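You operate a simulated robot arm through the tools that you are given. There is no shell and no other tool.

The job below is to be done with a simulated robot arm. You get a single attempt, and the scene is never put back.

JOB
Brush the old sealant off the pump under its cover.
Fine: use the brass brush and put it back; cover on again and locked. Set down upright: brass brush. What is to be rubbed or washed off counts as gone when no trace of it is left.

The check looks at the end state, three seconds after you hand in, the way a careful person would. Anything else that was tipped, shoved, dropped, spilled or broken makes it a failure. A push-on lid holds only when it is set on centred and level and pressed home; a screw cap is set on level and turned clockwise until tight.

ROBOT AND FRAMES
A 6-joint arm with a two-finger parallel gripper, fixed in place. Base frame: the origin is on the floor under the middle of its stand, x ahead of it, y to its left, z up; the work surface is at about z = 0.86. Readings come in m, rad, newtons and seconds.
With the tool pointing down near the work surface it reaches from about 0.26 to 0.68 m from the base axis. Its first joint turns from -1.152 to 1.152 rad. Payload 2.9 kg.
The tool frame sits at the grasp point between the pads (the TCP): z along the fingers, y along the line on which they close. The tips reach 0.03 m beyond it. Largest opening 0.11 m; finger width 0.02, thickness 0.01; the body of the gripper, 0.048 by 0.112 m, starts 0.055 m behind the TCP.
Orientation is that of the tool frame in the base frame, as [roll, pitch, yaw] about the fixed x, y, z axes, in that order (R = Rz(yaw) Ry(pitch) Rx(roll)). With the fingers straight down and closing along the base's y, the tool's x points along the base's -x, its y along +y and its z along -z.

CONTROLS
- The arm moves only by the tool arm_command. Its argument "targets" is a list of rows, each a list of 7 numbers: the finger opening in m, from 0 to 0.11, then the shift along the tool's x, y, z in m, then the turn, a rotation vector about the tool's x, y, z in rad. In form: [[hand, x, y, z, rx, ry, rz], ...]. A call has 1 to 20 rows; each row shifts and turns the commanded pose from where the row before left it, along the tool's axes as they then stand. Rows are played at 5 a second. More than 0.05 m and 0.15 rad between two rows, or a gripper value outside its range, and nothing of the call is played. A pose out of reach is approached as far as the arm can. The call stops where the force on the tool passes 40 N (or 10 N more than at its start, if that is more) or the arm is blocked; 0.2 s more then pass. The fingers move at their own pace (about 0.108 m/s each) and stop on an object; they squeeze with about 22 N. The grip force told is the motor's: it shows also when the fingers shut on nothing. Time passes only in rows, and 0.2 s behind the last, so rows that do not move let the fingers close. It gives the time, the measured TCP pose, the force on the tool (base axes), the opening and the grip force at its end, in the units of the frame above (readings bear some noise), with the torque about the TCP (base axes, N m) and any sound that the robot's microphone picked up.
- Cameras (640 x 400 px; columns grow to the right, rows downward): "scene" is fixed at [0.0486, 0.4099, 1.3993]; the picture's right is [-0.96, -0.29, 0.00], its down [-0.12, 0.39, -0.91] and it looks along [0.26, -0.88, -0.41] (base axes); focal length 248 px, centre (320, 200). "wrist" rides on the gripper at [0.072, 0.017, -0.103] in the tool frame; the picture's right is [-0.23, 0.97, 0.00], its down [-0.76, -0.18, -0.62] and it looks along [-0.61, -0.14, 0.78] (tool axes); focal length 222 px, centre (320, 200). There is no depth. A picture from a camera that has moved, and an enlarged one, comes with that camera's place and axes in the base frame and with its lens.
- grab_frame(camera): a new picture of that camera. No time passes.
- enlarge(camera, box): a new picture of the part [left, top, right, bottom] of that camera's present view, enlarged. No time passes.
- sign_off(): hands the job in; it is judged then, once.

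Places have to be worked out from the pictures, the camera data and where the tool is seen. Open the gripper and draw the arm clear of the work before you hand the job in, unless the task says otherwise.

The tools are called after ">>>" as name(argument=value, ...) on one line, values as JSON. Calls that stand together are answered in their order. arm_command: Moves the arm, as the interface text tells. Its arguments: {"type":"object","properties":{"targets":{"type":"array","items":{"type":"array","items":{"type":"number"}}}},"required":["targets"]} The other tools are called the same way: grab_frame (camera) takes a picture; enlarge (camera, box) takes an enlarged picture of a part of a camera's view; sign_off () hands the job in.

At the start:

```text
t: 0.0
tool_pos: [0.367, -0.1178, 1.2658]
tcp_rot: [3.141, 0.001, -3.141]
contact_force: [1.3, 0.3, -0.7]
wrist_torque: [0.01, -0.04, -0.01]
width: 0.1099
gripper_force: 0.1
```

scene: 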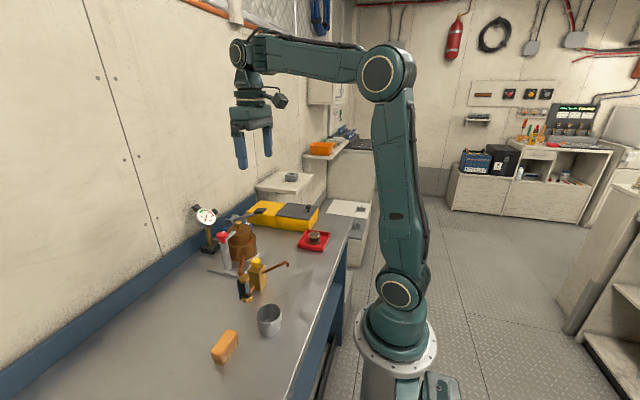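
wrist: 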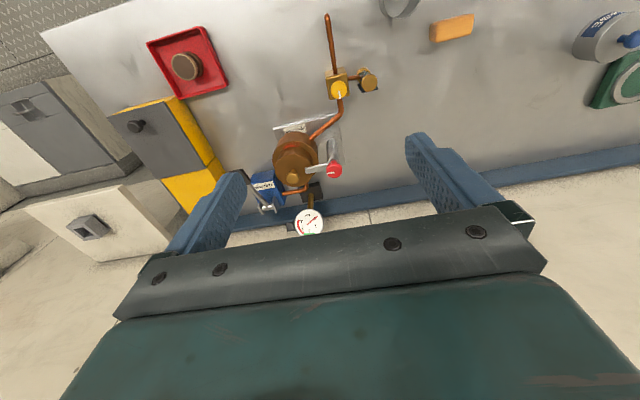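

I start by looking closer at the bench in both views to find the pump, its cover and the brass brush.

>>> enlarge(camera="scene", box=[170, 180, 370, 305])

>>> enlarge(camera="wrist", box=[220, 0, 480, 240])

>>> enlarge(camera="wrist", box=[0, 20, 240, 260])

>>> enlarge(camera="scene", box=[170, 280, 370, 400])

```text
3.20 times, centred on (270, 242) of scene
camera zoom: at [0.0486, 0.4099, 1.3993], right [-0.96, -0.29, 0.0], down [-0.12, 0.39, -0.91], along [0.26, -0.88, -0.41], focal length 795 px, centre (480, 64)
```

zoom: 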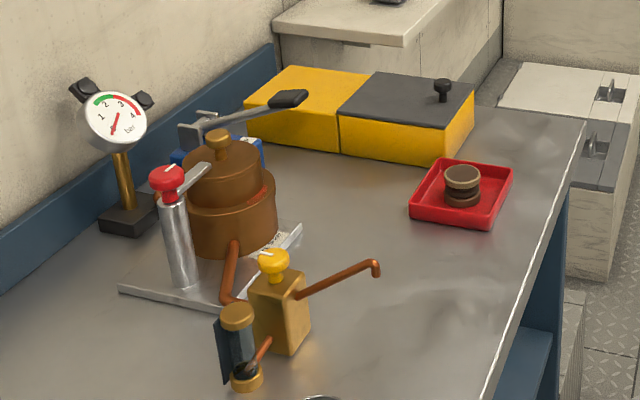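

```text
1.67 times, centred on (350, 120) of wrist
camera zoom: at [0.2943, -0.1008, 1.3699], right [0.23, 0.97, 0.0], down [0.76, -0.18, 0.62], along [0.61, -0.14, -0.78], focal length 370 px, centre (270, 333)
```

zoom: 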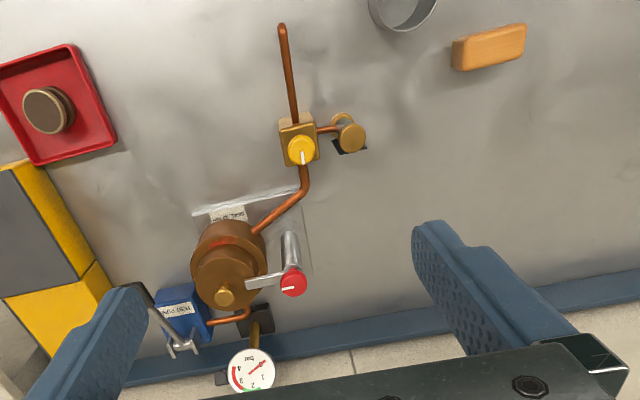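

```text
1.67 times, centred on (120, 140) of wrist
camera zoom: at [0.2943, -0.1008, 1.3699], right [0.23, 0.97, 0.0], down [0.76, -0.18, 0.62], along [0.61, -0.14, -0.78], focal length 370 px, centre (653, 300)
```

zoom: 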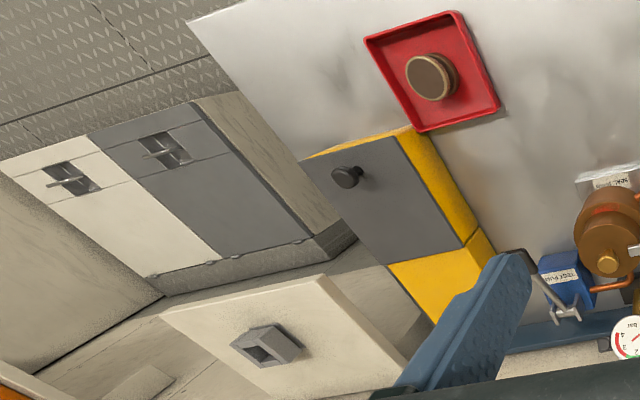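

```text
3.20 times, centred on (270, 340) of scene
camera zoom: at [0.0486, 0.4099, 1.3993], right [-0.96, -0.29, 0.0], down [-0.12, 0.39, -0.91], along [0.26, -0.88, -0.41], focal length 795 px, centre (480, -248)
```

zoom: 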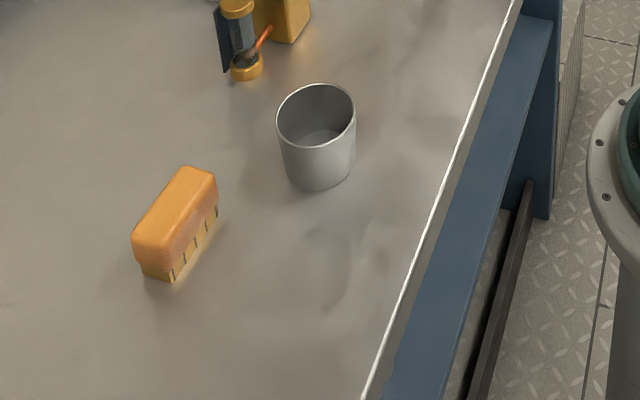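

The brush (wooden back, brass bristles) stands near [0.35, 0.12]; the copper vessel with clamp stands near [0.49, -0.20], and a yellow case with a lid and a red tray are to the right. I move back and lower so the wrist camera can show these more closely.

>>> arm_command(targets=[[0.11, 0.02, -0.02, 0.03, 0, 0, 0], [0.11, 0.02, -0.02, 0.03, 0, 0, 0], [0.11, 0.02, -0.02, 0.03, 0, 0, 0], [0.11, 0.0, -0.02, 0.02, 0, 0, 0]])

>>> grab_frame(camera="wrist")

>>> enlarge(camera="wrist", box=[240, 20, 400, 140])

```text
t: 1.0
tool_pos: [0.3066, -0.1965, 1.1557]
tcp_rot: [3.141, -0.001, -3.139]
contact_force: [-0.1, 0.0, 0.0]
wrist_torque: [0.04, 0.01, -0.02]
width: 0.1099
gripper_force: 0.0
```

```text
taken
camera wrist: at [0.2333, -0.1808, 1.2601], right [0.23, 0.97, 0.0], down [0.76, -0.18, 0.62], along [0.61, -0.14, -0.78], focal length 222 px, centre (320, 200)
```

wrist: 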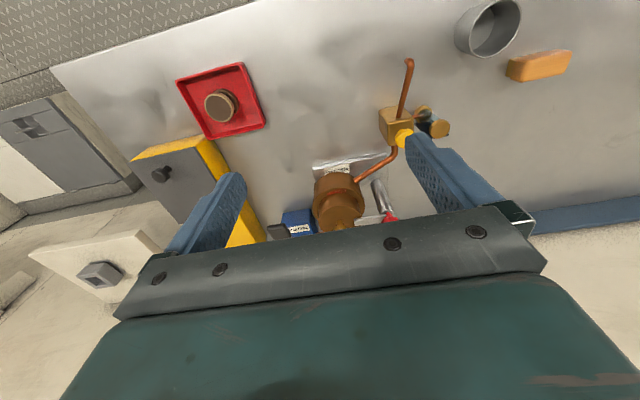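

```text
3.33 times, centred on (320, 80) of wrist
camera zoom: at [0.2333, -0.1808, 1.2601], right [0.23, 0.97, 0.0], down [0.76, -0.18, 0.62], along [0.61, -0.14, -0.78], focal length 740 px, centre (320, 600)
```

zoom: 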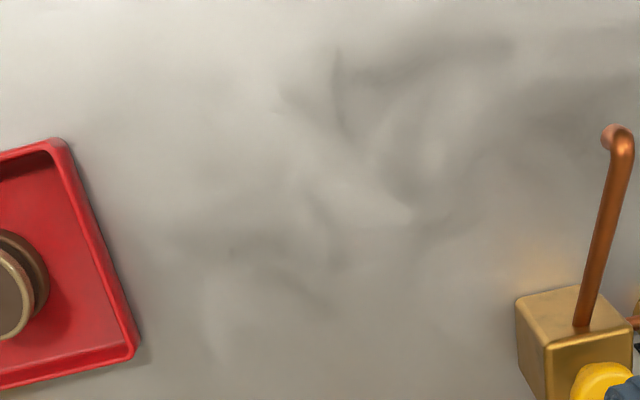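

The near view shows the parts clearly above the hand; I enlarge the labelled parts, the tray and the yellow case.

>>> enlarge(camera="wrist", box=[270, 140, 430, 240])

>>> enlarge(camera="wrist", box=[120, 50, 280, 250])

>>> enlarge(camera="wrist", box=[0, 60, 180, 320])

>>> enlarge(camera="scene", box=[190, 195, 300, 300])

```text
4.00 times, centred on (350, 190) of wrist
camera zoom: at [0.2333, -0.1808, 1.2601], right [0.23, 0.97, 0.0], down [0.76, -0.18, 0.62], along [0.61, -0.14, -0.78], focal length 888 px, centre (200, 240)
```

zoom: 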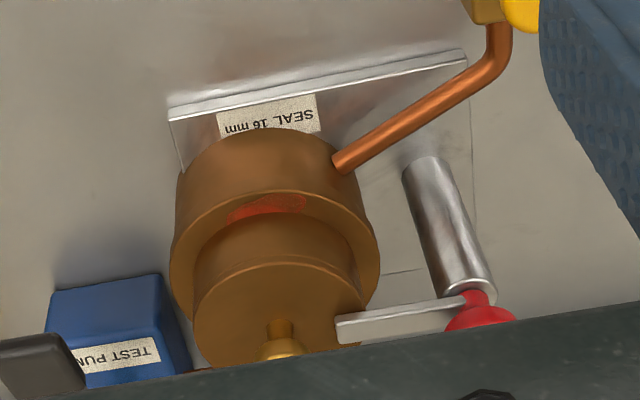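

```text
2.00 times, centred on (200, 150) of wrist
camera zoom: at [0.2333, -0.1808, 1.2601], right [0.23, 0.97, 0.0], down [0.76, -0.18, 0.62], along [0.61, -0.14, -0.78], focal length 444 px, centre (560, 300)
```

zoom: 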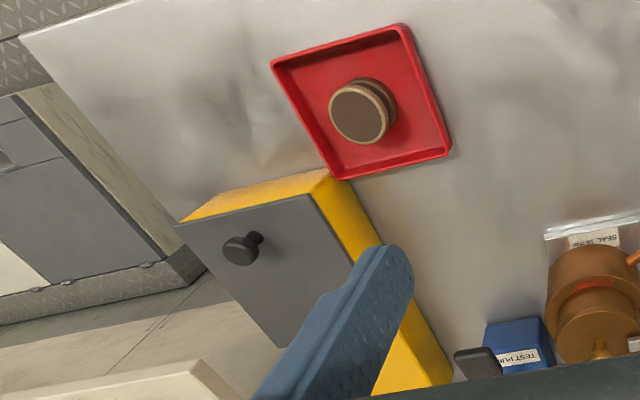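

```text
1.54 times, centred on (90, 190) of wrist
camera zoom: at [0.2333, -0.1808, 1.2601], right [0.23, 0.97, 0.0], down [0.76, -0.18, 0.62], along [0.61, -0.14, -0.78], focal length 342 px, centre (674, 215)
```

zoom: 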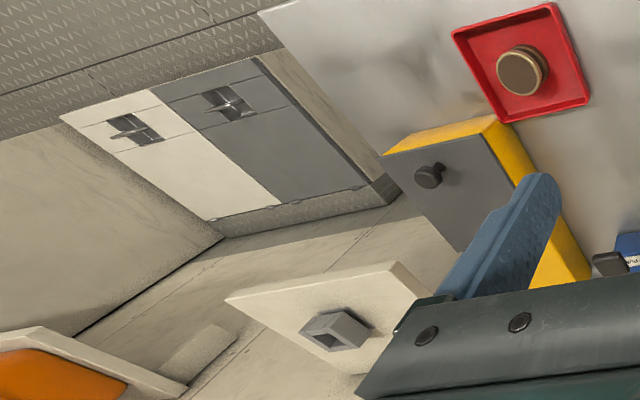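

```text
3.81 times, centred on (245, 248) of scene
camera zoom: at [0.0485, 0.4099, 1.3993], right [-0.96, -0.29, 0.0], down [-0.12, 0.39, -0.91], along [0.26, -0.88, -0.41], focal length 946 px, centre (606, 19)
```

zoom: 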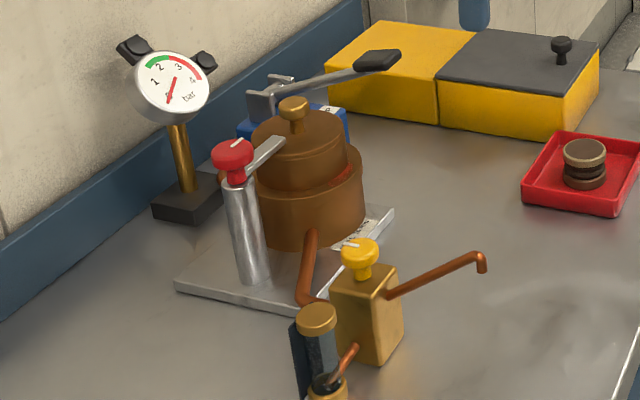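

The copper cover is held by a swing arm on the post with the red knob, and there is a gauge, a test pump and a valve on the rig. I check the gauge, knobs and the reddish patch at high magnification.

>>> enlarge(camera="scene", box=[190, 200, 230, 235])

>>> enlarge(camera="scene", box=[215, 215, 275, 265])

>>> enlarge(camera="scene", box=[230, 250, 300, 305])

>>> enlarge(camera="scene", box=[290, 215, 350, 260])

```text
11.43 times, centred on (210, 218) of scene
camera zoom: at [0.0485, 0.4099, 1.3993], right [-0.96, -0.29, 0.0], down [-0.12, 0.39, -0.91], along [0.26, -0.88, -0.41], focal length 2838 px, centre (1577, 0)
```

zoom: 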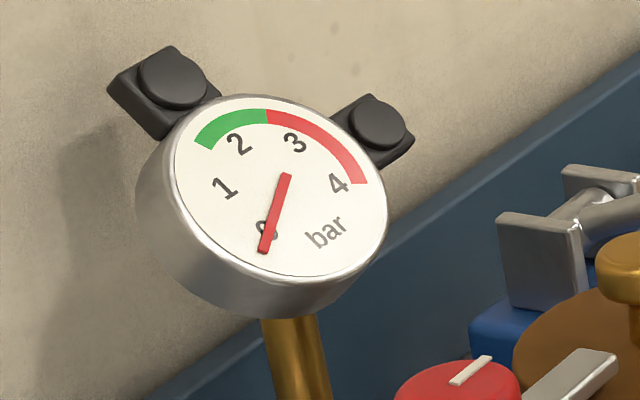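

```text
8.00 times, centred on (245, 240) of scene
camera zoom: at [0.0485, 0.4099, 1.3993], right [-0.96, -0.29, 0.0], down [-0.12, 0.39, -0.91], along [0.26, -0.88, -0.41], focal length 1987 px, centre (920, -120)
```

zoom: 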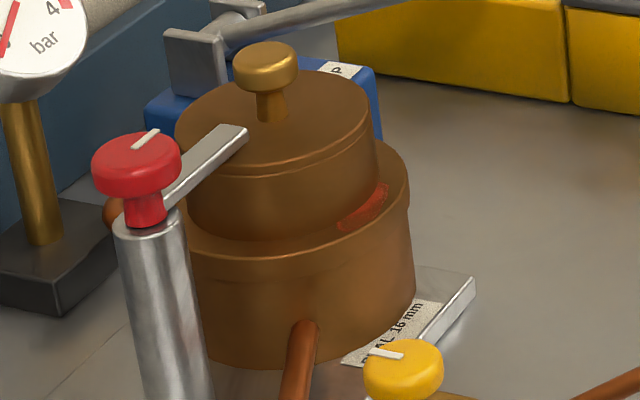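

```text
7.27 times, centred on (265, 278) of scene
camera zoom: at [0.0485, 0.4099, 1.3993], right [-0.96, -0.29, 0.0], down [-0.12, 0.39, -0.91], along [0.26, -0.88, -0.41], focal length 1806 px, centre (720, -364)
```

zoom: 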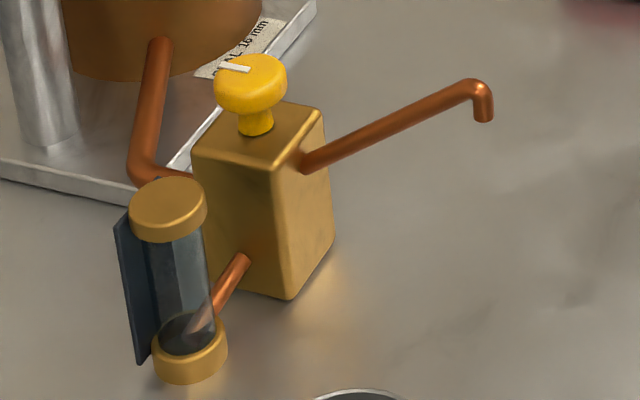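

```text
8.89 times, centred on (320, 238) of scene
camera zoom: at [0.0485, 0.4099, 1.3993], right [-0.96, -0.29, 0.0], down [-0.12, 0.39, -0.91], along [0.26, -0.88, -0.41], focal length 2208 px, centre (320, -133)
```

zoom: 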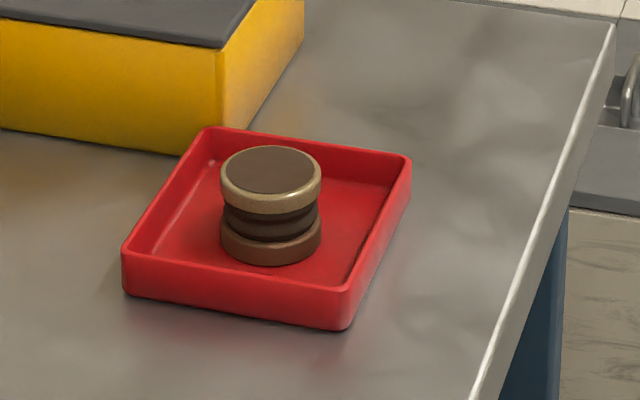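

Gauge reads 0 bar. Triangulating from both views: cover knob about (0.525, -0.215, 0.99), red clamp knob about (0.52, -0.125, 0.99), gauge about (0.64, -0.21, 1.0). I move above at a safe height for a closer, steeper look.

>>> arm_command(targets=[[0.11, -0.04, 0.01, 0, 0, 0, 0], [0.11, -0.04, 0.01, 0, 0, 0, 0], [0.11, -0.04, 0.01, 0.0, 0, 0, 0], [0.11, -0.02, 0.01, 0.0, 0, 0, 0], [0.11, 0, 0, 0.0, 0, 0, 0]])

>>> grab_frame(camera="wrist")

>>> enlarge(camera="wrist", box=[200, 40, 440, 220])

>>> grab_frame(camera="scene")

```text
t: 2.2
tool_pos: [0.447, -0.1559, 1.156]
tcp_rot: [-3.141, 0.0, 3.141]
contact_force: [0.0, -0.1, 1.1]
wrist_torque: [0.02, 0.0, 0.01]
width: 0.1098
gripper_force: 0.0
```

```text
taken
camera wrist: at [0.3749, -0.1395, 1.2603], right [0.23, 0.97, 0.0], down [0.76, -0.18, 0.62], along [0.61, -0.14, -0.78], focal length 222 px, centre (320, 200)
```

wrist: 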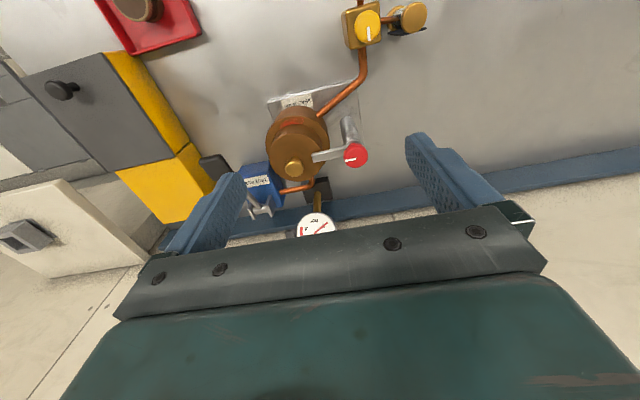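

```text
2.22 times, centred on (320, 130) of wrist
camera zoom: at [0.3749, -0.1395, 1.2603], right [0.23, 0.97, 0.0], down [0.76, -0.18, 0.62], along [0.61, -0.14, -0.78], focal length 494 px, centre (320, 356)
```

zoom: 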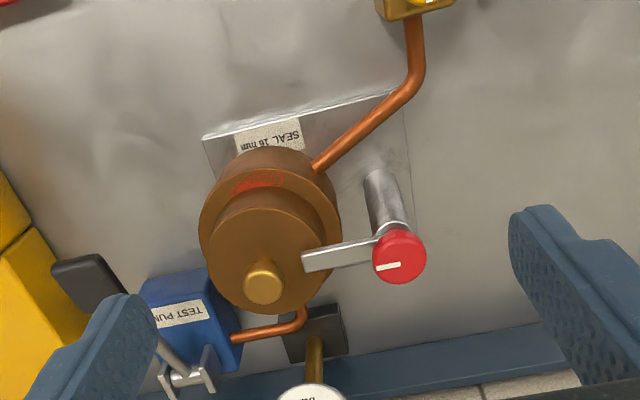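

```text
taken
```

scene: 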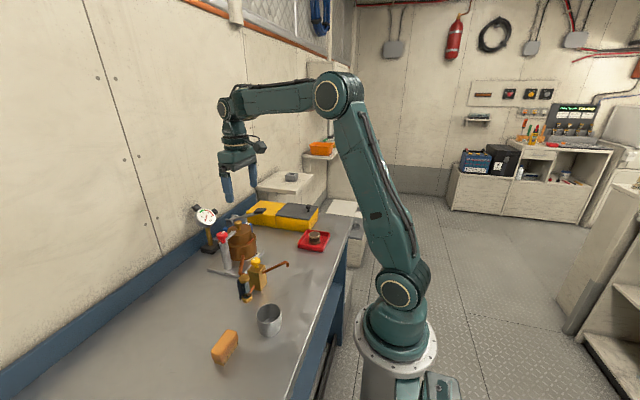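

The clamp's white mark lines up with its arm, which lies over the cover's edge. I place the red knob's top centre at about (0.518, -0.125, 0.995); I move above it and turn the hand a quarter turn so the fingers close along the base x, clear of the arm.

>>> arm_command(targets=[[0.07, -0.0355, 0.0155, 0, 0, 0, 0], [0.07, -0.0355, 0.0155, 0, 0, 0, 0], [0.07, 0, 0, 0, 0, 0, 0.1309], [0.07, 0, 0, 0, 0, 0, 0.1309], [0.07, 0, 0, 0, 0, 0, 0.1309], [0.07, 0, 0, 0, 0, 0, 0.1309], [0.07, 0, 0, 0, 0, 0, 0.1309], [0.07, 0, 0, 0, 0, 0, 0.1309], [0.07, 0, 0, 0, 0, 0, 0.1309], [0.07, 0, 0, 0, 0, 0, 0.1309], [0.07, 0, 0, 0, 0, 0, 0.1309], [0.07, 0, 0, 0, 0, 0, 0.1309], [0.07, 0, 0, 0, 0, 0, 0.1309], [0.07, 0, 0, 0, 0, 0, 0.1309], [0.07, 0, 0, 0, 0, 0, 0]])

>>> grab_frame(camera="wrist")

>>> enlarge(camera="scene", box=[180, 150, 320, 280])

```text
t: 5.4
tool_pos: [0.5177, -0.1262, 1.1559]
tcp_rot: [3.141, -0.001, 1.569]
contact_force: [0.2, -0.4, -0.1]
wrist_torque: [0.0, -0.03, 0.03]
width: 0.0701
gripper_force: 0.0
```

```text
taken
camera wrist: at [0.5348, -0.0543, 1.2602], right [0.97, -0.23, 0.0], down [-0.18, -0.76, 0.62], along [-0.14, -0.61, -0.78], focal length 222 px, centre (320, 200)
```

wrist: 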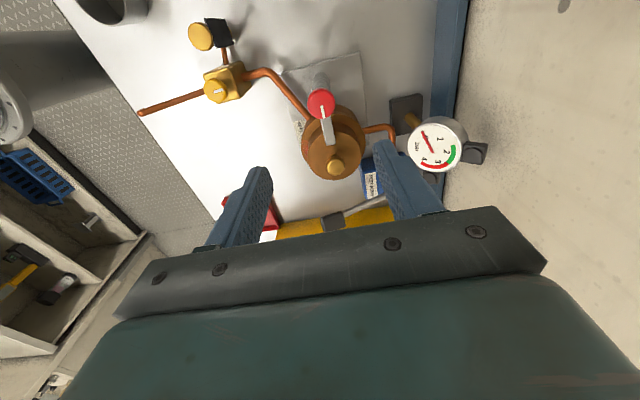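

```text
3.08 times, centred on (250, 215) of scene
camera zoom: at [0.0486, 0.4099, 1.3993], right [-0.96, -0.29, 0.0], down [-0.12, 0.39, -0.91], along [0.26, -0.88, -0.41], focal length 764 px, centre (535, 154)
```

zoom: 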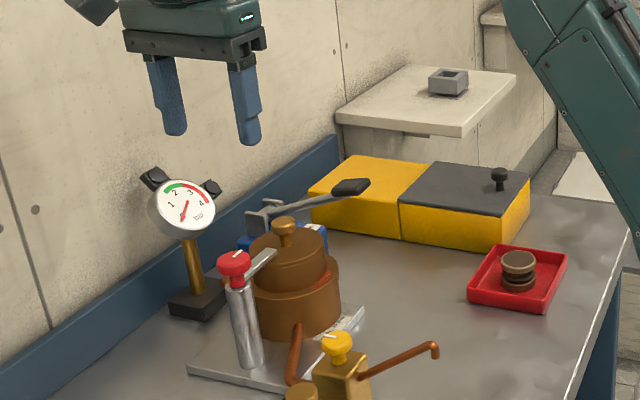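

>>> enlarge(camera="wrist", box=[270, 60, 390, 190])

```text
3.08 times, centred on (330, 125) of wrist
camera zoom: at [0.5348, -0.0543, 1.2602], right [0.97, -0.23, 0.0], down [-0.18, -0.76, 0.62], along [-0.14, -0.61, -0.78], focal length 684 px, centre (289, 431)
```

zoom: 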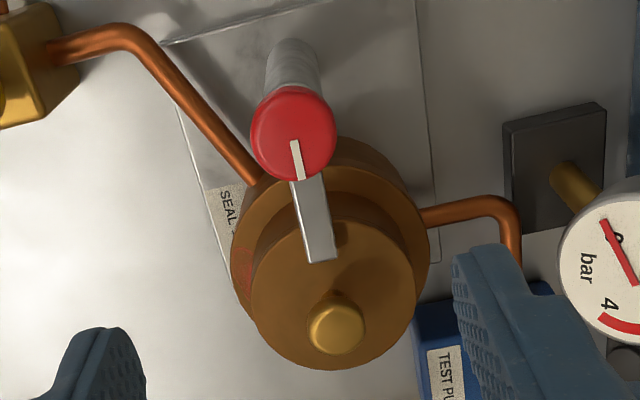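

The red knob is about 32 mm wide with its top near z = 0.995, centred at about (0.519, -0.1245). I descend with the open fingers straddling it along x and check before closing.

>>> arm_command(targets=[[0.07, 0.0017, 0.0013, 0.03, 0, 0, 0], [0.07, 0, 0, 0.04, 0, 0, 0], [0.07, 0, 0, 0.04, 0, 0, 0], [0.07, 0, 0, 0.02, 0, 0, 0], [0.07, 0, 0, 0, 0, 0, 0]])

>>> enlarge(camera="wrist", box=[220, 60, 420, 240])

>>> enlarge(camera="scene", box=[185, 190, 285, 280])

```text
t: 6.6
tool_pos: [0.5201, -0.1245, 1.0249]
tcp_rot: [-3.141, 0.0, 1.573]
contact_force: [0.6, -1.3, 0.8]
wrist_torque: [0.02, 0.02, -0.02]
width: 0.07
gripper_force: 0.0
```

```text
2.22 times, centred on (320, 150) of wrist
camera zoom: at [0.5367, -0.0514, 1.1291], right [0.97, -0.23, 0.0], down [-0.18, -0.76, 0.62], along [-0.14, -0.61, -0.78], focal length 494 px, centre (320, 311)
```

zoom: 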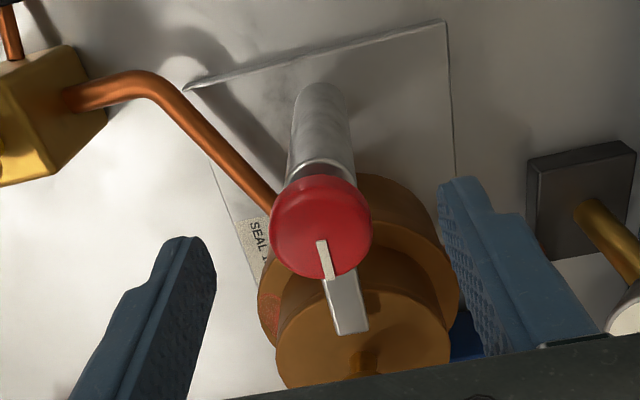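

```text
4.44 times, centred on (235, 235) of scene
camera zoom: at [0.0486, 0.4099, 1.3993], right [-0.96, -0.29, 0.0], down [-0.12, 0.39, -0.91], along [0.26, -0.88, -0.41], focal length 1104 px, centre (698, 44)
```

zoom: 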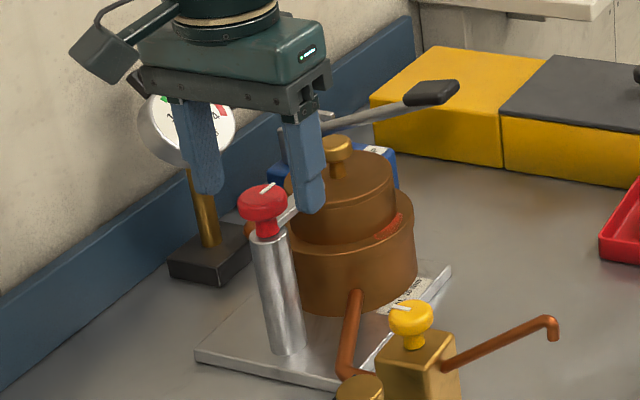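

The knob sits midway between the fingers in both views. I go down 25 mm more and close on the knob.

>>> arm_command(targets=[[0.07, 0, 0, 0.0125, 0, 0, 0], [0.07, 0, 0, 0.0125, 0, 0, 0], [0.04, 0, 0, 0, 0, 0, 0], [0.0, 0, 0, 0, 0, 0, 0], [0.0, 0, 0, 0, 0, 0, 0], [0.0, 0, 0, 0, 0, 0, 0]])

>>> enlarge(camera="scene", box=[185, 190, 285, 280])

```text
t: 8.0
tool_pos: [0.5195, -0.1252, 1.0013]
tcp_rot: [-3.14, 0.0, 1.574]
contact_force: [9.7, -1.6, -6.5]
wrist_torque: [-0.14, -0.25, 0.04]
width: 0.0311
gripper_force: 45.1
```

```text
4.44 times, centred on (235, 235) of scene
camera zoom: at [0.049, 0.4099, 1.3993], right [-0.96, -0.29, 0.0], down [-0.12, 0.39, -0.91], along [0.26, -0.88, -0.41], focal length 1104 px, centre (698, 44)
```

zoom: 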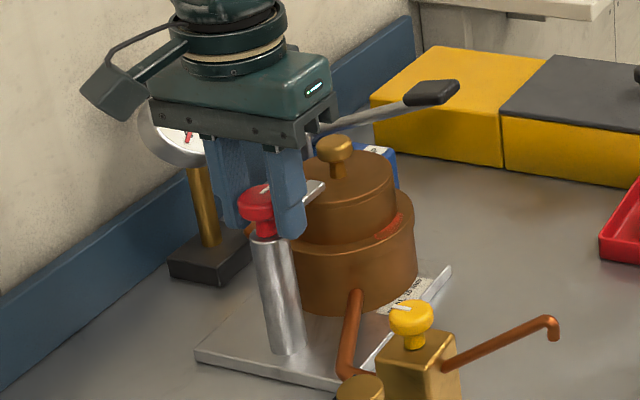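

Gripped at 31 mm. I try a small counter-clockwise turn (from above) and read the torque to feel which way the clamp swings.

>>> arm_command(targets=[[0.0, 0, 0.001, 0, 0, 0, -0.05], [0.0, 0, 0, 0, 0, 0, -0.05], [0.0, 0, 0, 0, 0, 0, 0]])

>>> enlarge(camera="wrist", box=[220, 60, 420, 240])

```text
t: 8.8
tool_pos: [0.5198, -0.1239, 1.0005]
tcp_rot: [-3.139, -0.001, 1.675]
contact_force: [7.3, 3.8, -10.6]
wrist_torque: [-0.22, -0.05, 0.0]
width: 0.0312
gripper_force: 44.7
```

```text
2.22 times, centred on (320, 150) of wrist
camera zoom: at [0.5294, -0.0507, 1.1046], right [0.99, -0.13, 0.0], down [-0.1, -0.78, 0.62], along [-0.08, -0.62, -0.78], focal length 494 px, centre (320, 311)
```

zoom: 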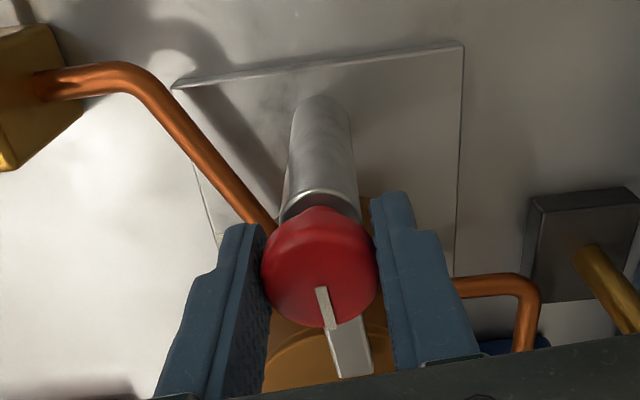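

The mark kept its direction relative to the hand and torque stayed near zero, so the knob and arm turn with the hand. I keep turning counter-clockwise in steps, watching the torque.

>>> arm_command(targets=[[0.0, 0, 0, 0, 0, 0, -0.12], [0.0, 0, 0, 0, 0, 0, -0.12], [0.0, 0, 0, 0, 0, 0, -0.12], [0.0, 0, 0, 0, 0, 0, -0.12], [0.0, 0, 0, 0, 0, 0, 0]])

>>> enlarge(camera="wrist", box=[220, 60, 420, 240])

>>> enlarge(camera="scene", box=[185, 190, 285, 280])

```text
t: 10.0
tool_pos: [0.5207, -0.1243, 1.0019]
tcp_rot: [-3.14, 0.001, 2.154]
contact_force: [-1.1, 4.6, -5.6]
wrist_torque: [-0.07, -0.02, 0.04]
width: 0.0314
gripper_force: 44.8
```

```text
2.22 times, centred on (320, 150) of wrist
camera zoom: at [0.494, -0.0548, 1.1047], right [0.94, 0.35, 0.0], down [0.27, -0.73, 0.62], along [0.21, -0.58, -0.78], focal length 494 px, centre (320, 311)
```

zoom: 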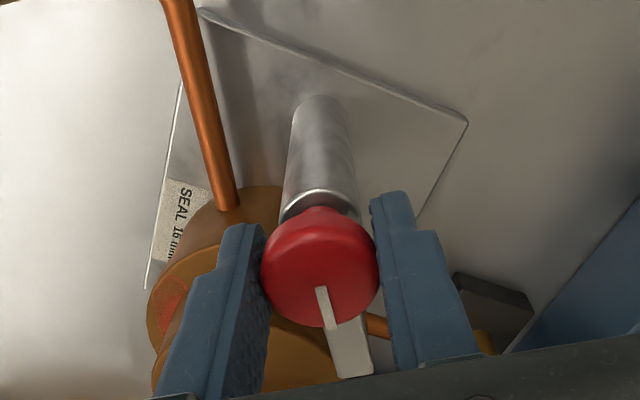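

```text
4.44 times, centred on (235, 235) of scene
camera zoom: at [0.0486, 0.41, 1.3993], right [-0.96, -0.29, 0.0], down [-0.12, 0.39, -0.91], along [0.26, -0.88, -0.41], focal length 1104 px, centre (698, 44)
```

zoom: 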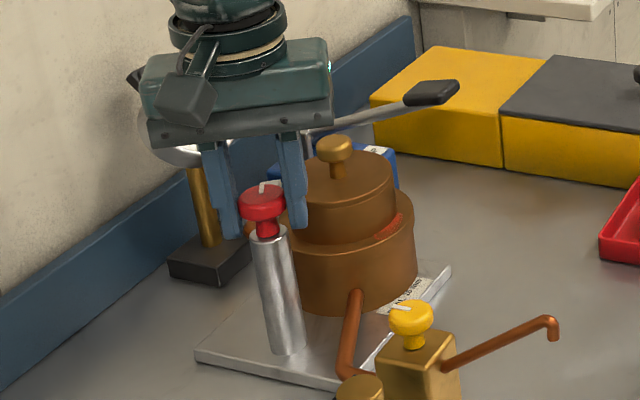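

The arm has swung about 33° toward +x with no resistance. I continue to a full quarter turn.

>>> arm_command(targets=[[0.0, 0, 0, 0, 0, 0, -0.12], [0.0, 0, 0, 0, 0, 0, -0.12], [0.0, 0, 0, 0, 0, 0, -0.12], [0.0, 0, 0, 0, 0, 0, -0.12], [0.0, 0, 0, 0, 0, 0, -0.12], [0.0, 0, 0, 0, 0, 0, -0.12], [0.0, 0, 0, 0, 0, 0, -0.12], [0.0, 0, 0, 0, 0, 0, 0]])

>>> enlarge(camera="wrist", box=[220, 60, 420, 240])

>>> enlarge(camera="scene", box=[185, 190, 285, 280])

```text
t: 11.8
tool_pos: [0.5193, -0.1251, 1.0007]
tcp_rot: [-3.141, -0.003, 2.995]
contact_force: [-10.9, 12.0, -6.1]
wrist_torque: [0.02, -0.47, 0.01]
width: 0.0312
gripper_force: 45.0
```

```text
2.22 times, centred on (320, 150) of wrist
camera zoom: at [0.4505, -0.0975, 1.1049], right [0.37, 0.93, 0.0], down [0.73, -0.29, 0.62], along [0.58, -0.23, -0.78], focal length 494 px, centre (320, 311)
```

zoom: 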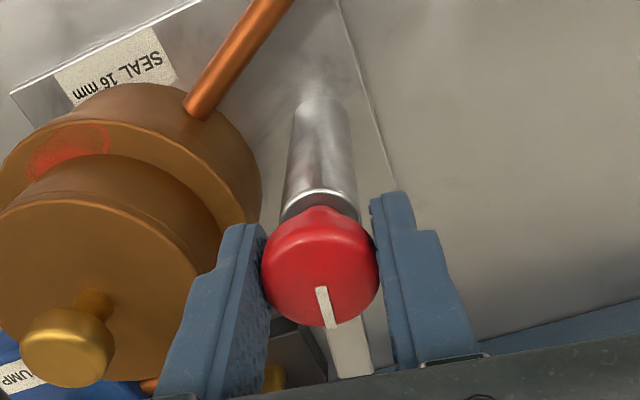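

```text
4.44 times, centred on (235, 235) of scene
camera zoom: at [0.0483, 0.4102, 1.3992], right [-0.96, -0.29, 0.0], down [-0.12, 0.39, -0.91], along [0.26, -0.88, -0.41], focal length 1104 px, centre (698, 44)
```

zoom: 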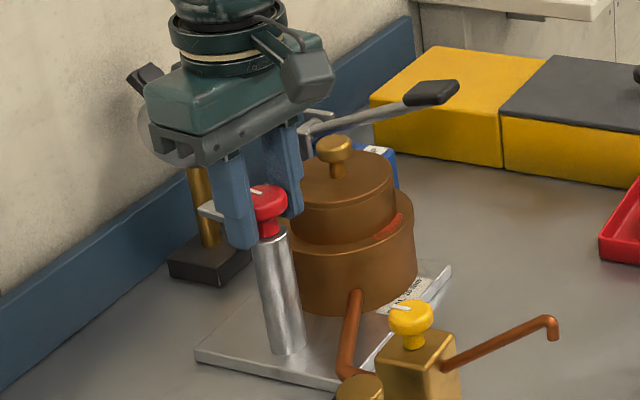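

81° turned with the arm now off the cover; torque still near zero. I finish the quarter turn, easing off the side load.

>>> arm_command(targets=[[0.0, 0.001, 0.001, 0, 0, 0, -0.075], [0.0, 0, 0, 0, 0, 0, -0.075], [0.0, 0, 0, 0, 0, 0, 0]])

```text
t: 12.6
tool_pos: [0.5198, -0.1249, 1.0004]
tcp_rot: [-3.139, 0.0, 3.141]
contact_force: [-1.0, -1.2, -8.1]
wrist_torque: [-0.08, 0.49, 0.0]
width: 0.0314
gripper_force: 44.9
```

Quarter turn done and loads are small. I open just enough to release the knob (staying clear of the cover) and rise.

>>> arm_command(targets=[[0.044, 0, 0, 0, 0, 0, 0], [0.044, 0, 0, 0, 0, 0, 0], [0.044, 0, 0, -0.03, 0, 0, 0], [0.044, 0, 0, -0.04, 0, 0, 0], [0.044, 0.02, 0, -0.04, 0, 0, 0], [0.044, 0.04, 0, -0.04, 0, 0, 0], [0.044, 0.03, 0, 0, 0, 0, 0]])

>>> grab_frame(camera="wrist")

>>> enlarge(camera="wrist", box=[240, 80, 400, 220])

>>> enlarge(camera="scene", box=[200, 200, 280, 280])

```text
refused: row 6 steps farther than a row can; nothing moved
```

```text
taken
camera wrist: at [0.447, -0.1078, 1.1046], right [0.23, 0.97, 0.0], down [0.76, -0.18, 0.62], along [0.61, -0.14, -0.78], focal length 222 px, centre (320, 200)
```

wrist: 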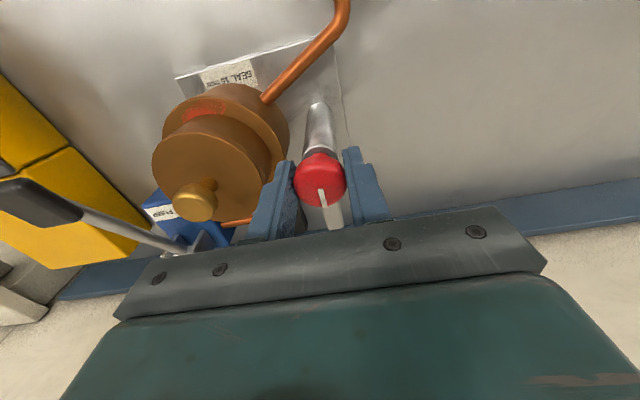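

```text
2.86 times, centred on (320, 150) of wrist
camera zoom: at [0.447, -0.1078, 1.1046], right [0.23, 0.97, 0.0], down [0.76, -0.18, 0.62], along [0.61, -0.14, -0.78], focal length 635 px, centre (320, 343)
```

zoom: 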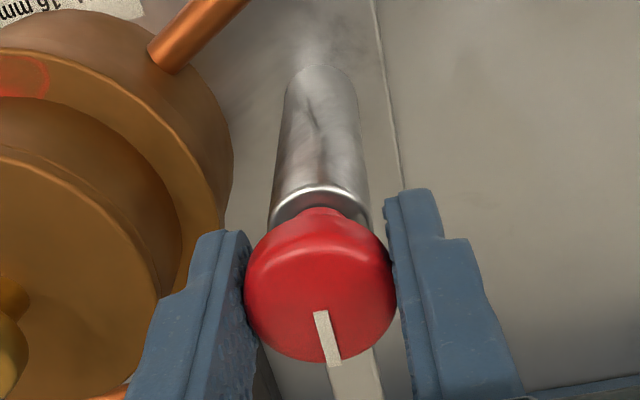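

```text
5.00 times, centred on (240, 240) of scene
camera zoom: at [0.0487, 0.4098, 1.3993], right [-0.96, -0.29, 0.0], down [-0.12, 0.39, -0.91], along [0.26, -0.88, -0.41], focal length 1242 px, centre (720, 0)
```

zoom: 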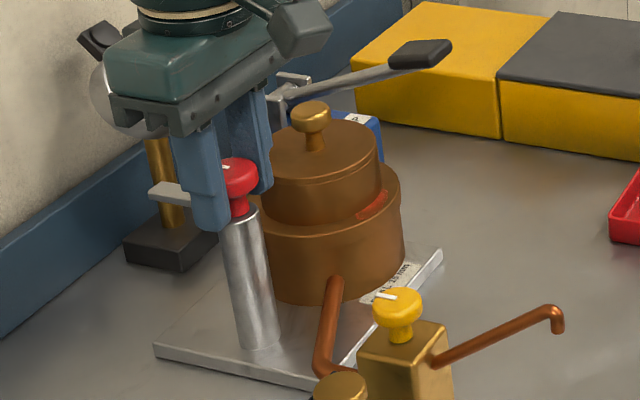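

That call was refused for one row being too long (nothing moved). I repeat it with shorter rows: release, rise, and draw back for a view.

>>> arm_command(targets=[[0.044, 0, 0, 0, 0, 0, 0], [0.044, 0, 0, 0, 0, 0, 0], [0.044, 0, 0, -0.03, 0, 0, 0], [0.044, 0, 0, -0.04, 0, 0, 0], [0.044, 0.02, 0, -0.04, 0, 0, 0], [0.044, 0.03, 0, -0.03, 0, 0, 0], [0.044, 0.03, 0, 0, 0, 0, 0]])

>>> enlarge(camera="wrist", box=[240, 60, 400, 200])

>>> enlarge(camera="scene", box=[200, 200, 280, 280])

```text
t: 14.2
tool_pos: [0.4379, -0.1227, 1.142]
tcp_rot: [3.141, 0.0, 3.14]
contact_force: [-0.5, -0.9, -0.5]
wrist_torque: [-0.01, 0.0, 0.0]
width: 0.0439
gripper_force: 0.0
```

```text
2.86 times, centred on (320, 130) of wrist
camera zoom: at [0.3663, -0.1065, 1.2455], right [0.23, 0.97, 0.0], down [0.76, -0.18, 0.62], along [0.61, -0.14, -0.78], focal length 635 px, centre (320, 400)
```

zoom: 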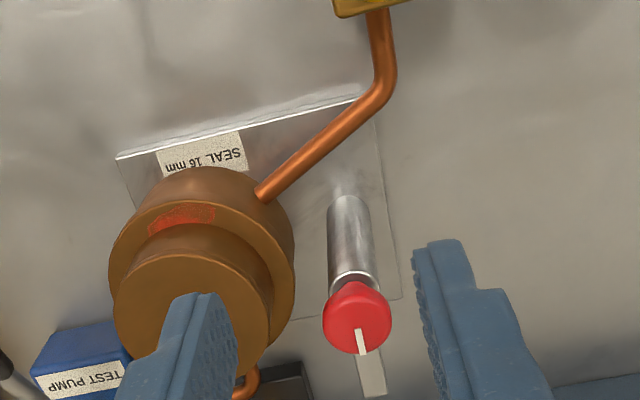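

```text
5.00 times, centred on (240, 240) of scene
camera zoom: at [0.0486, 0.4099, 1.3993], right [-0.96, -0.29, 0.0], down [-0.12, 0.39, -0.91], along [0.26, -0.88, -0.41], focal length 1242 px, centre (720, 0)
```

zoom: 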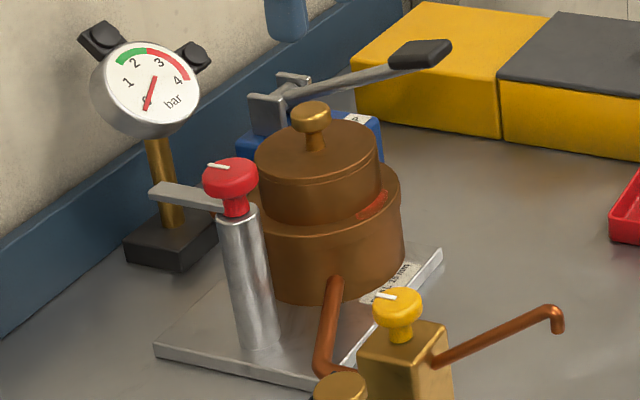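

The clamp arm now points away from the cover. I look closely at the seam of the cover to see which part lifts.

>>> enlarge(camera="scene", box=[225, 213, 265, 250])

>>> enlarge(camera="wrist", box=[260, 110, 330, 170])

```text
10.81 times, centred on (245, 232) of scene
camera zoom: at [0.0486, 0.4099, 1.3993], right [-0.96, -0.29, 0.0], down [-0.12, 0.39, -0.91], along [0.26, -0.88, -0.41], focal length 2685 px, centre (1131, -140)
```

zoom: 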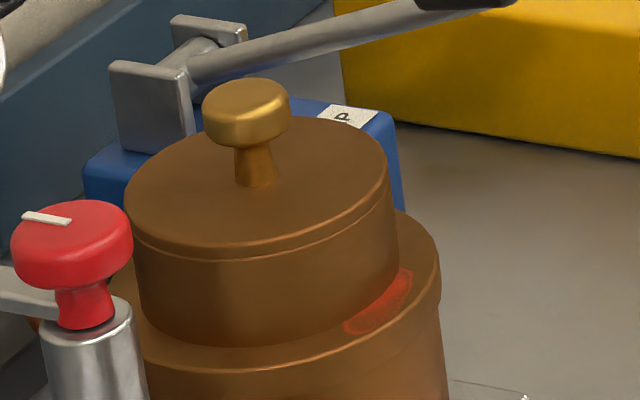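

```text
6.67 times, centred on (295, 140) of wrist
camera zoom: at [0.3663, -0.1065, 1.2455], right [0.23, 0.97, 0.0], down [0.76, -0.18, 0.62], along [0.61, -0.14, -0.78], focal length 1481 px, centre (487, 600)
```

zoom: 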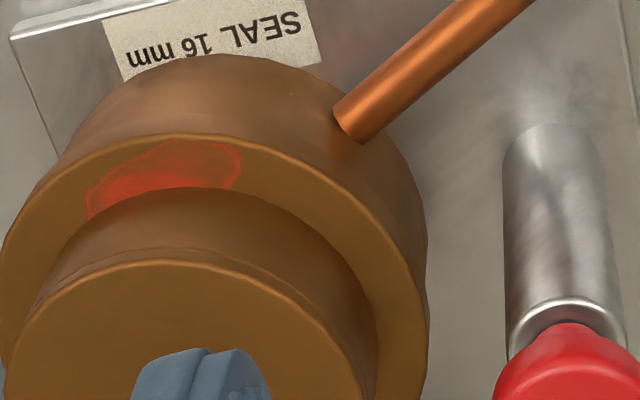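

The upper tier with the brass knob looks like the cover; the red sealant patch lies on the ledge beneath/around its rim on the near side. I bring the hand over the cover's knob (about 0.519, -0.208) and stop above it to check.

>>> arm_command(targets=[[0.06, -0.027, -0.0287, 0, 0, 0, 0], [0.06, -0.027, -0.0287, 0, 0, 0, 0], [0.06, -0.027, -0.0286, 0, 0, 0, 0], [0.06, 0, 0, 0.04, 0, 0, 0], [0.06, 0, 0, 0.04, 0, 0, 0], [0.06, 0, 0, 0.025, 0, 0, 0], [0.06, 0, 0, 0, 0, 0, 0]])

>>> enlarge(camera="wrist", box=[220, 60, 420, 240])

>>> enlarge(camera="scene", box=[200, 190, 290, 270])

```text
t: 15.8
tool_pos: [0.5199, -0.2075, 1.0355]
tcp_rot: [3.141, 0.001, -3.141]
contact_force: [-0.6, 0.0, 0.7]
wrist_torque: [0.05, 0.05, 0.01]
width: 0.06
gripper_force: 0.1
```

```text
2.22 times, centred on (320, 150) of wrist
camera zoom: at [0.4479, -0.1909, 1.1395], right [0.23, 0.97, 0.0], down [0.76, -0.18, 0.62], along [0.61, -0.14, -0.78], focal length 494 px, centre (320, 311)
```

zoom: 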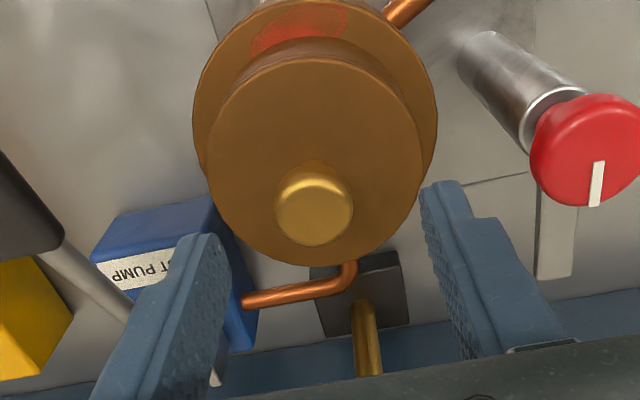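

```text
5.00 times, centred on (245, 230) of scene
camera zoom: at [0.0486, 0.4099, 1.3993], right [-0.96, -0.29, 0.0], down [-0.12, 0.39, -0.91], along [0.26, -0.88, -0.41], focal length 1242 px, centre (695, 50)
```

zoom: 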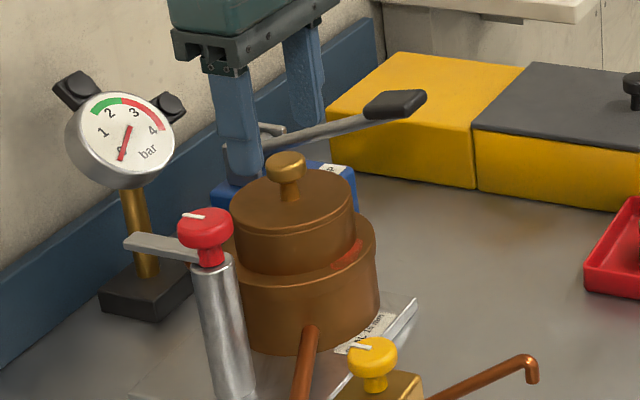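

Knob sits about 2 mm to -y of the hand's centre. I correct, go down so the fingertips stop just above the cover's top, and close on the knob.

>>> arm_command(targets=[[0.06, 0.0, -0.002, 0.015, 0, 0, 0], [0.06, 0, 0, 0.0155, 0, 0, 0], [0.04, 0, 0, 0, 0, 0, 0], [0.0, 0, 0, 0, 0, 0, 0], [0.0, 0, 0, 0, 0, 0, 0], [0.0, 0, 0, 0, 0, 0, 0]])

>>> enlarge(camera="scene", box=[200, 190, 290, 270])

```text
t: 17.2
tool_pos: [0.5199, -0.2104, 1.0065]
tcp_rot: [3.141, 0.0, -3.14]
contact_force: [1.6, 0.8, 0.0]
wrist_torque: [-0.05, -0.09, 0.06]
width: 0.025
gripper_force: 22.0
```

```text
5.00 times, centred on (245, 230) of scene
camera zoom: at [0.0486, 0.4099, 1.3993], right [-0.96, -0.29, 0.0], down [-0.12, 0.39, -0.91], along [0.26, -0.88, -0.41], focal length 1242 px, centre (695, 50)
```

zoom: 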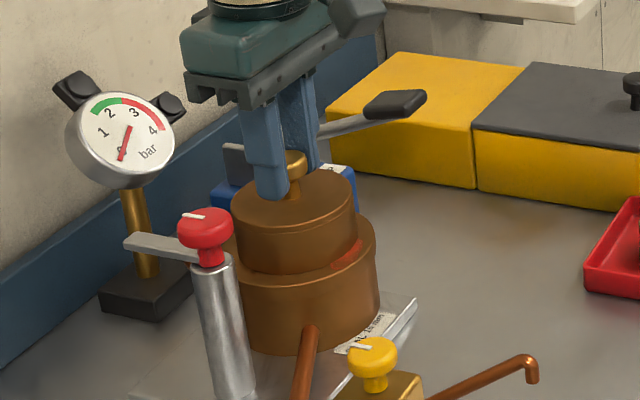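

Gripped the knob at 25 mm, centred (hardly any side force), TCP at (0.520, -0.210, 1.006). I lift slowly straight up.

>>> arm_command(targets=[[0.0, 0, 0, -0.005, 0, 0, 0], [0.0, 0, 0, -0.01, 0, 0, 0], [0.0, 0, 0, -0.015, 0, 0, 0], [0.0, 0, 0, 0, 0, 0, 0]])

>>> enlarge(camera="scene", box=[200, 180, 290, 260])

```text
t: 18.2
tool_pos: [0.5211, -0.2116, 1.0351]
tcp_rot: [-3.141, 0.0, 3.139]
contact_force: [-0.3, 0.5, -3.2]
wrist_torque: [0.0, 0.0, 0.02]
width: 0.0249
gripper_force: 22.4
```

```text
5.00 times, centred on (245, 220) of scene
camera zoom: at [0.0486, 0.4099, 1.3993], right [-0.96, -0.29, 0.0], down [-0.12, 0.39, -0.91], along [0.26, -0.88, -0.41], focal length 1242 px, centre (695, 100)
```

zoom: 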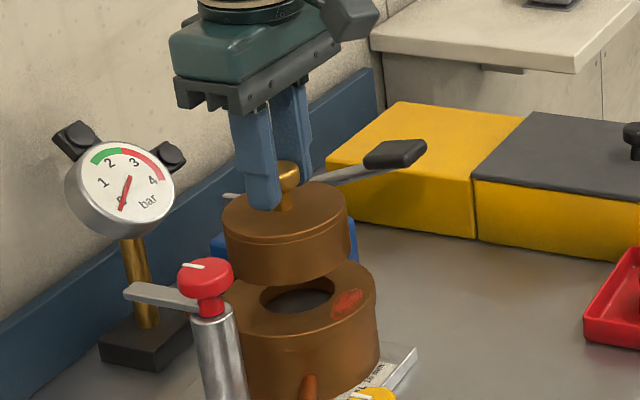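

The cover came off easily (about 3 N) and the red sealant patch lies on the flange face beside the opening. I lift further, clear of everything, and look underneath.

>>> arm_command(targets=[[0.0, 0, 0, -0.03, 0, 0, 0], [0.0, 0, 0, -0.03, 0, 0, 0], [0.0, 0, 0, -0.03, 0, 0, 0], [0.0, 0, 0, 0, 0, 0, 0]])

>>> enlarge(camera="scene", box=[200, 160, 300, 260])

>>> grab_frame(camera="wrist")

```text
t: 19.2
tool_pos: [0.5214, -0.2118, 1.1249]
tcp_rot: [3.139, 0.002, -3.142]
contact_force: [0.4, 0.6, -1.9]
wrist_torque: [0.02, 0.01, -0.01]
width: 0.0252
gripper_force: 21.3
```

```text
4.00 times, centred on (250, 210) of scene
camera zoom: at [0.0486, 0.4099, 1.3993], right [-0.96, -0.29, 0.0], down [-0.12, 0.39, -0.91], along [0.26, -0.88, -0.41], focal length 993 px, centre (600, 160)
```

zoom: 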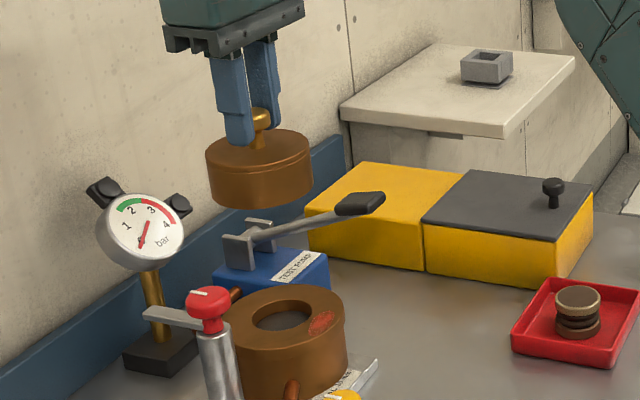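

```text
taken
camera wrist: at [0.4488, -0.1958, 1.2294], right [0.23, 0.97, 0.0], down [0.76, -0.18, 0.62], along [0.61, -0.14, -0.78], focal length 222 px, centre (320, 200)
```

wrist: 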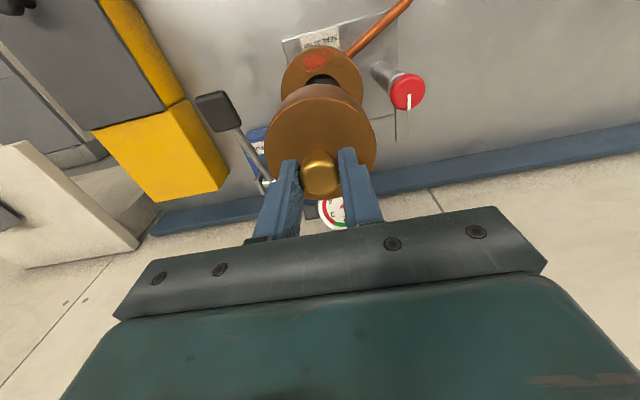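

The cover's underside is flat. I carry it to the free bench spot near (0.375, -0.215), between plate, tray and outlet pipe, and lower to just above the bench.

>>> arm_command(targets=[[0.0, 0.0366, -0.001, 0, 0, 0, 0], [0.0, 0.0366, -0.001, 0, 0, 0, 0], [0.0, 0.0366, -0.001, 0, 0, 0, 0], [0.0, 0.0366, 0, 0, 0, 0, 0], [0.0, 0, 0, 0.04, 0, 0, 0], [0.0, 0, 0, 0.04, 0, 0, 0], [0.0, 0, 0, 0.04, 0, 0, 0], [0.0, 0, 0, 0.035, 0, 0, 0], [0.0, 0, 0, 0.0, 0, 0, 0]])

>>> enlarge(camera="scene", box=[220, 190, 340, 290])

>>> grab_frame(camera="wrist")

```text
t: 21.2
tool_pos: [0.3773, -0.2145, 0.9726]
tcp_rot: [-3.141, 0.0, 3.14]
contact_force: [-0.4, 0.7, -1.5]
wrist_torque: [0.05, 0.0, -0.02]
width: 0.025
gripper_force: 21.9
```

```text
4.00 times, centred on (280, 240) of scene
camera zoom: at [0.0486, 0.4099, 1.3993], right [-0.96, -0.29, 0.0], down [-0.12, 0.39, -0.91], along [0.26, -0.88, -0.41], focal length 993 px, centre (480, 40)
```

zoom: 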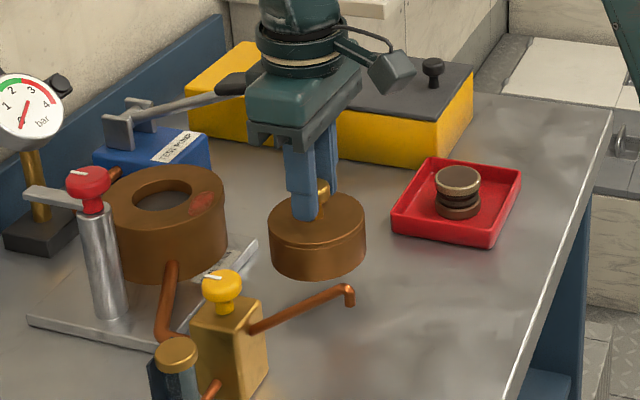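

```text
taken
camera wrist: at [0.3036, -0.1981, 1.0753], right [0.23, 0.97, 0.0], down [0.76, -0.18, 0.62], along [0.61, -0.14, -0.78], focal length 222 px, centre (320, 200)
```

wrist: 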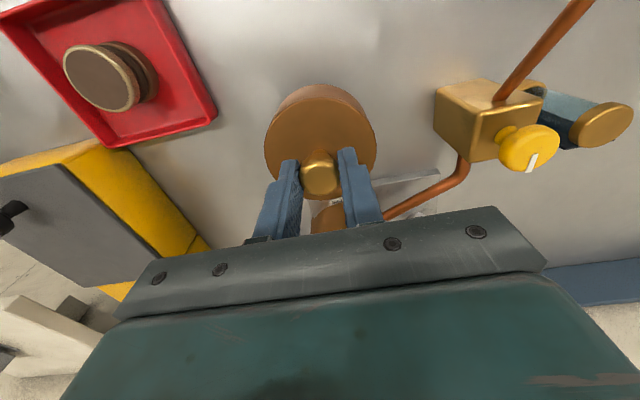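

The spot is clear on all sides. I lower gently, with the last millimetres in small steps.

>>> arm_command(targets=[[0.0, 0, 0, 0.015, 0, 0, 0], [0.0, 0, 0, 0.012, 0, 0, 0], [0.0, 0, 0, 0.005, 0, 0, 0], [0.0, 0, 0, 0.003, 0, 0, 0], [0.0, 0, 0, 0.0, 0, 0, 0]])

>>> enlarge(camera="scene", box=[250, 210, 330, 280])

```text
t: 22.4
tool_pos: [0.3754, -0.216, 0.9361]
tcp_rot: [3.141, 0.0, 3.142]
contact_force: [0.3, 0.2, -2.2]
wrist_torque: [0.03, 0.0, -0.03]
width: 0.0251
gripper_force: 22.0
```

```text
5.71 times, centred on (290, 245) of scene
camera zoom: at [0.0486, 0.4099, 1.3993], right [-0.96, -0.29, 0.0], down [-0.12, 0.39, -0.91], along [0.26, -0.88, -0.41], focal length 1419 px, centre (491, -57)
```

zoom: 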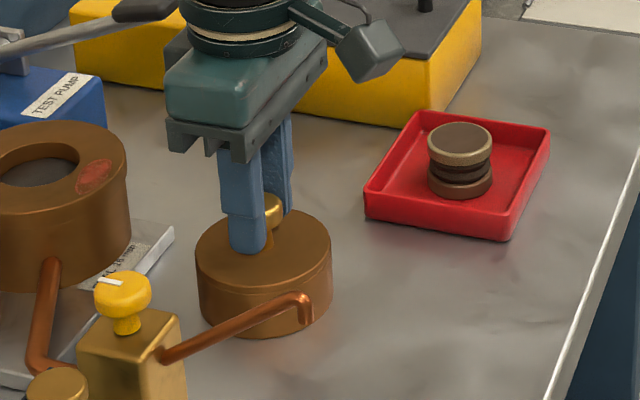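

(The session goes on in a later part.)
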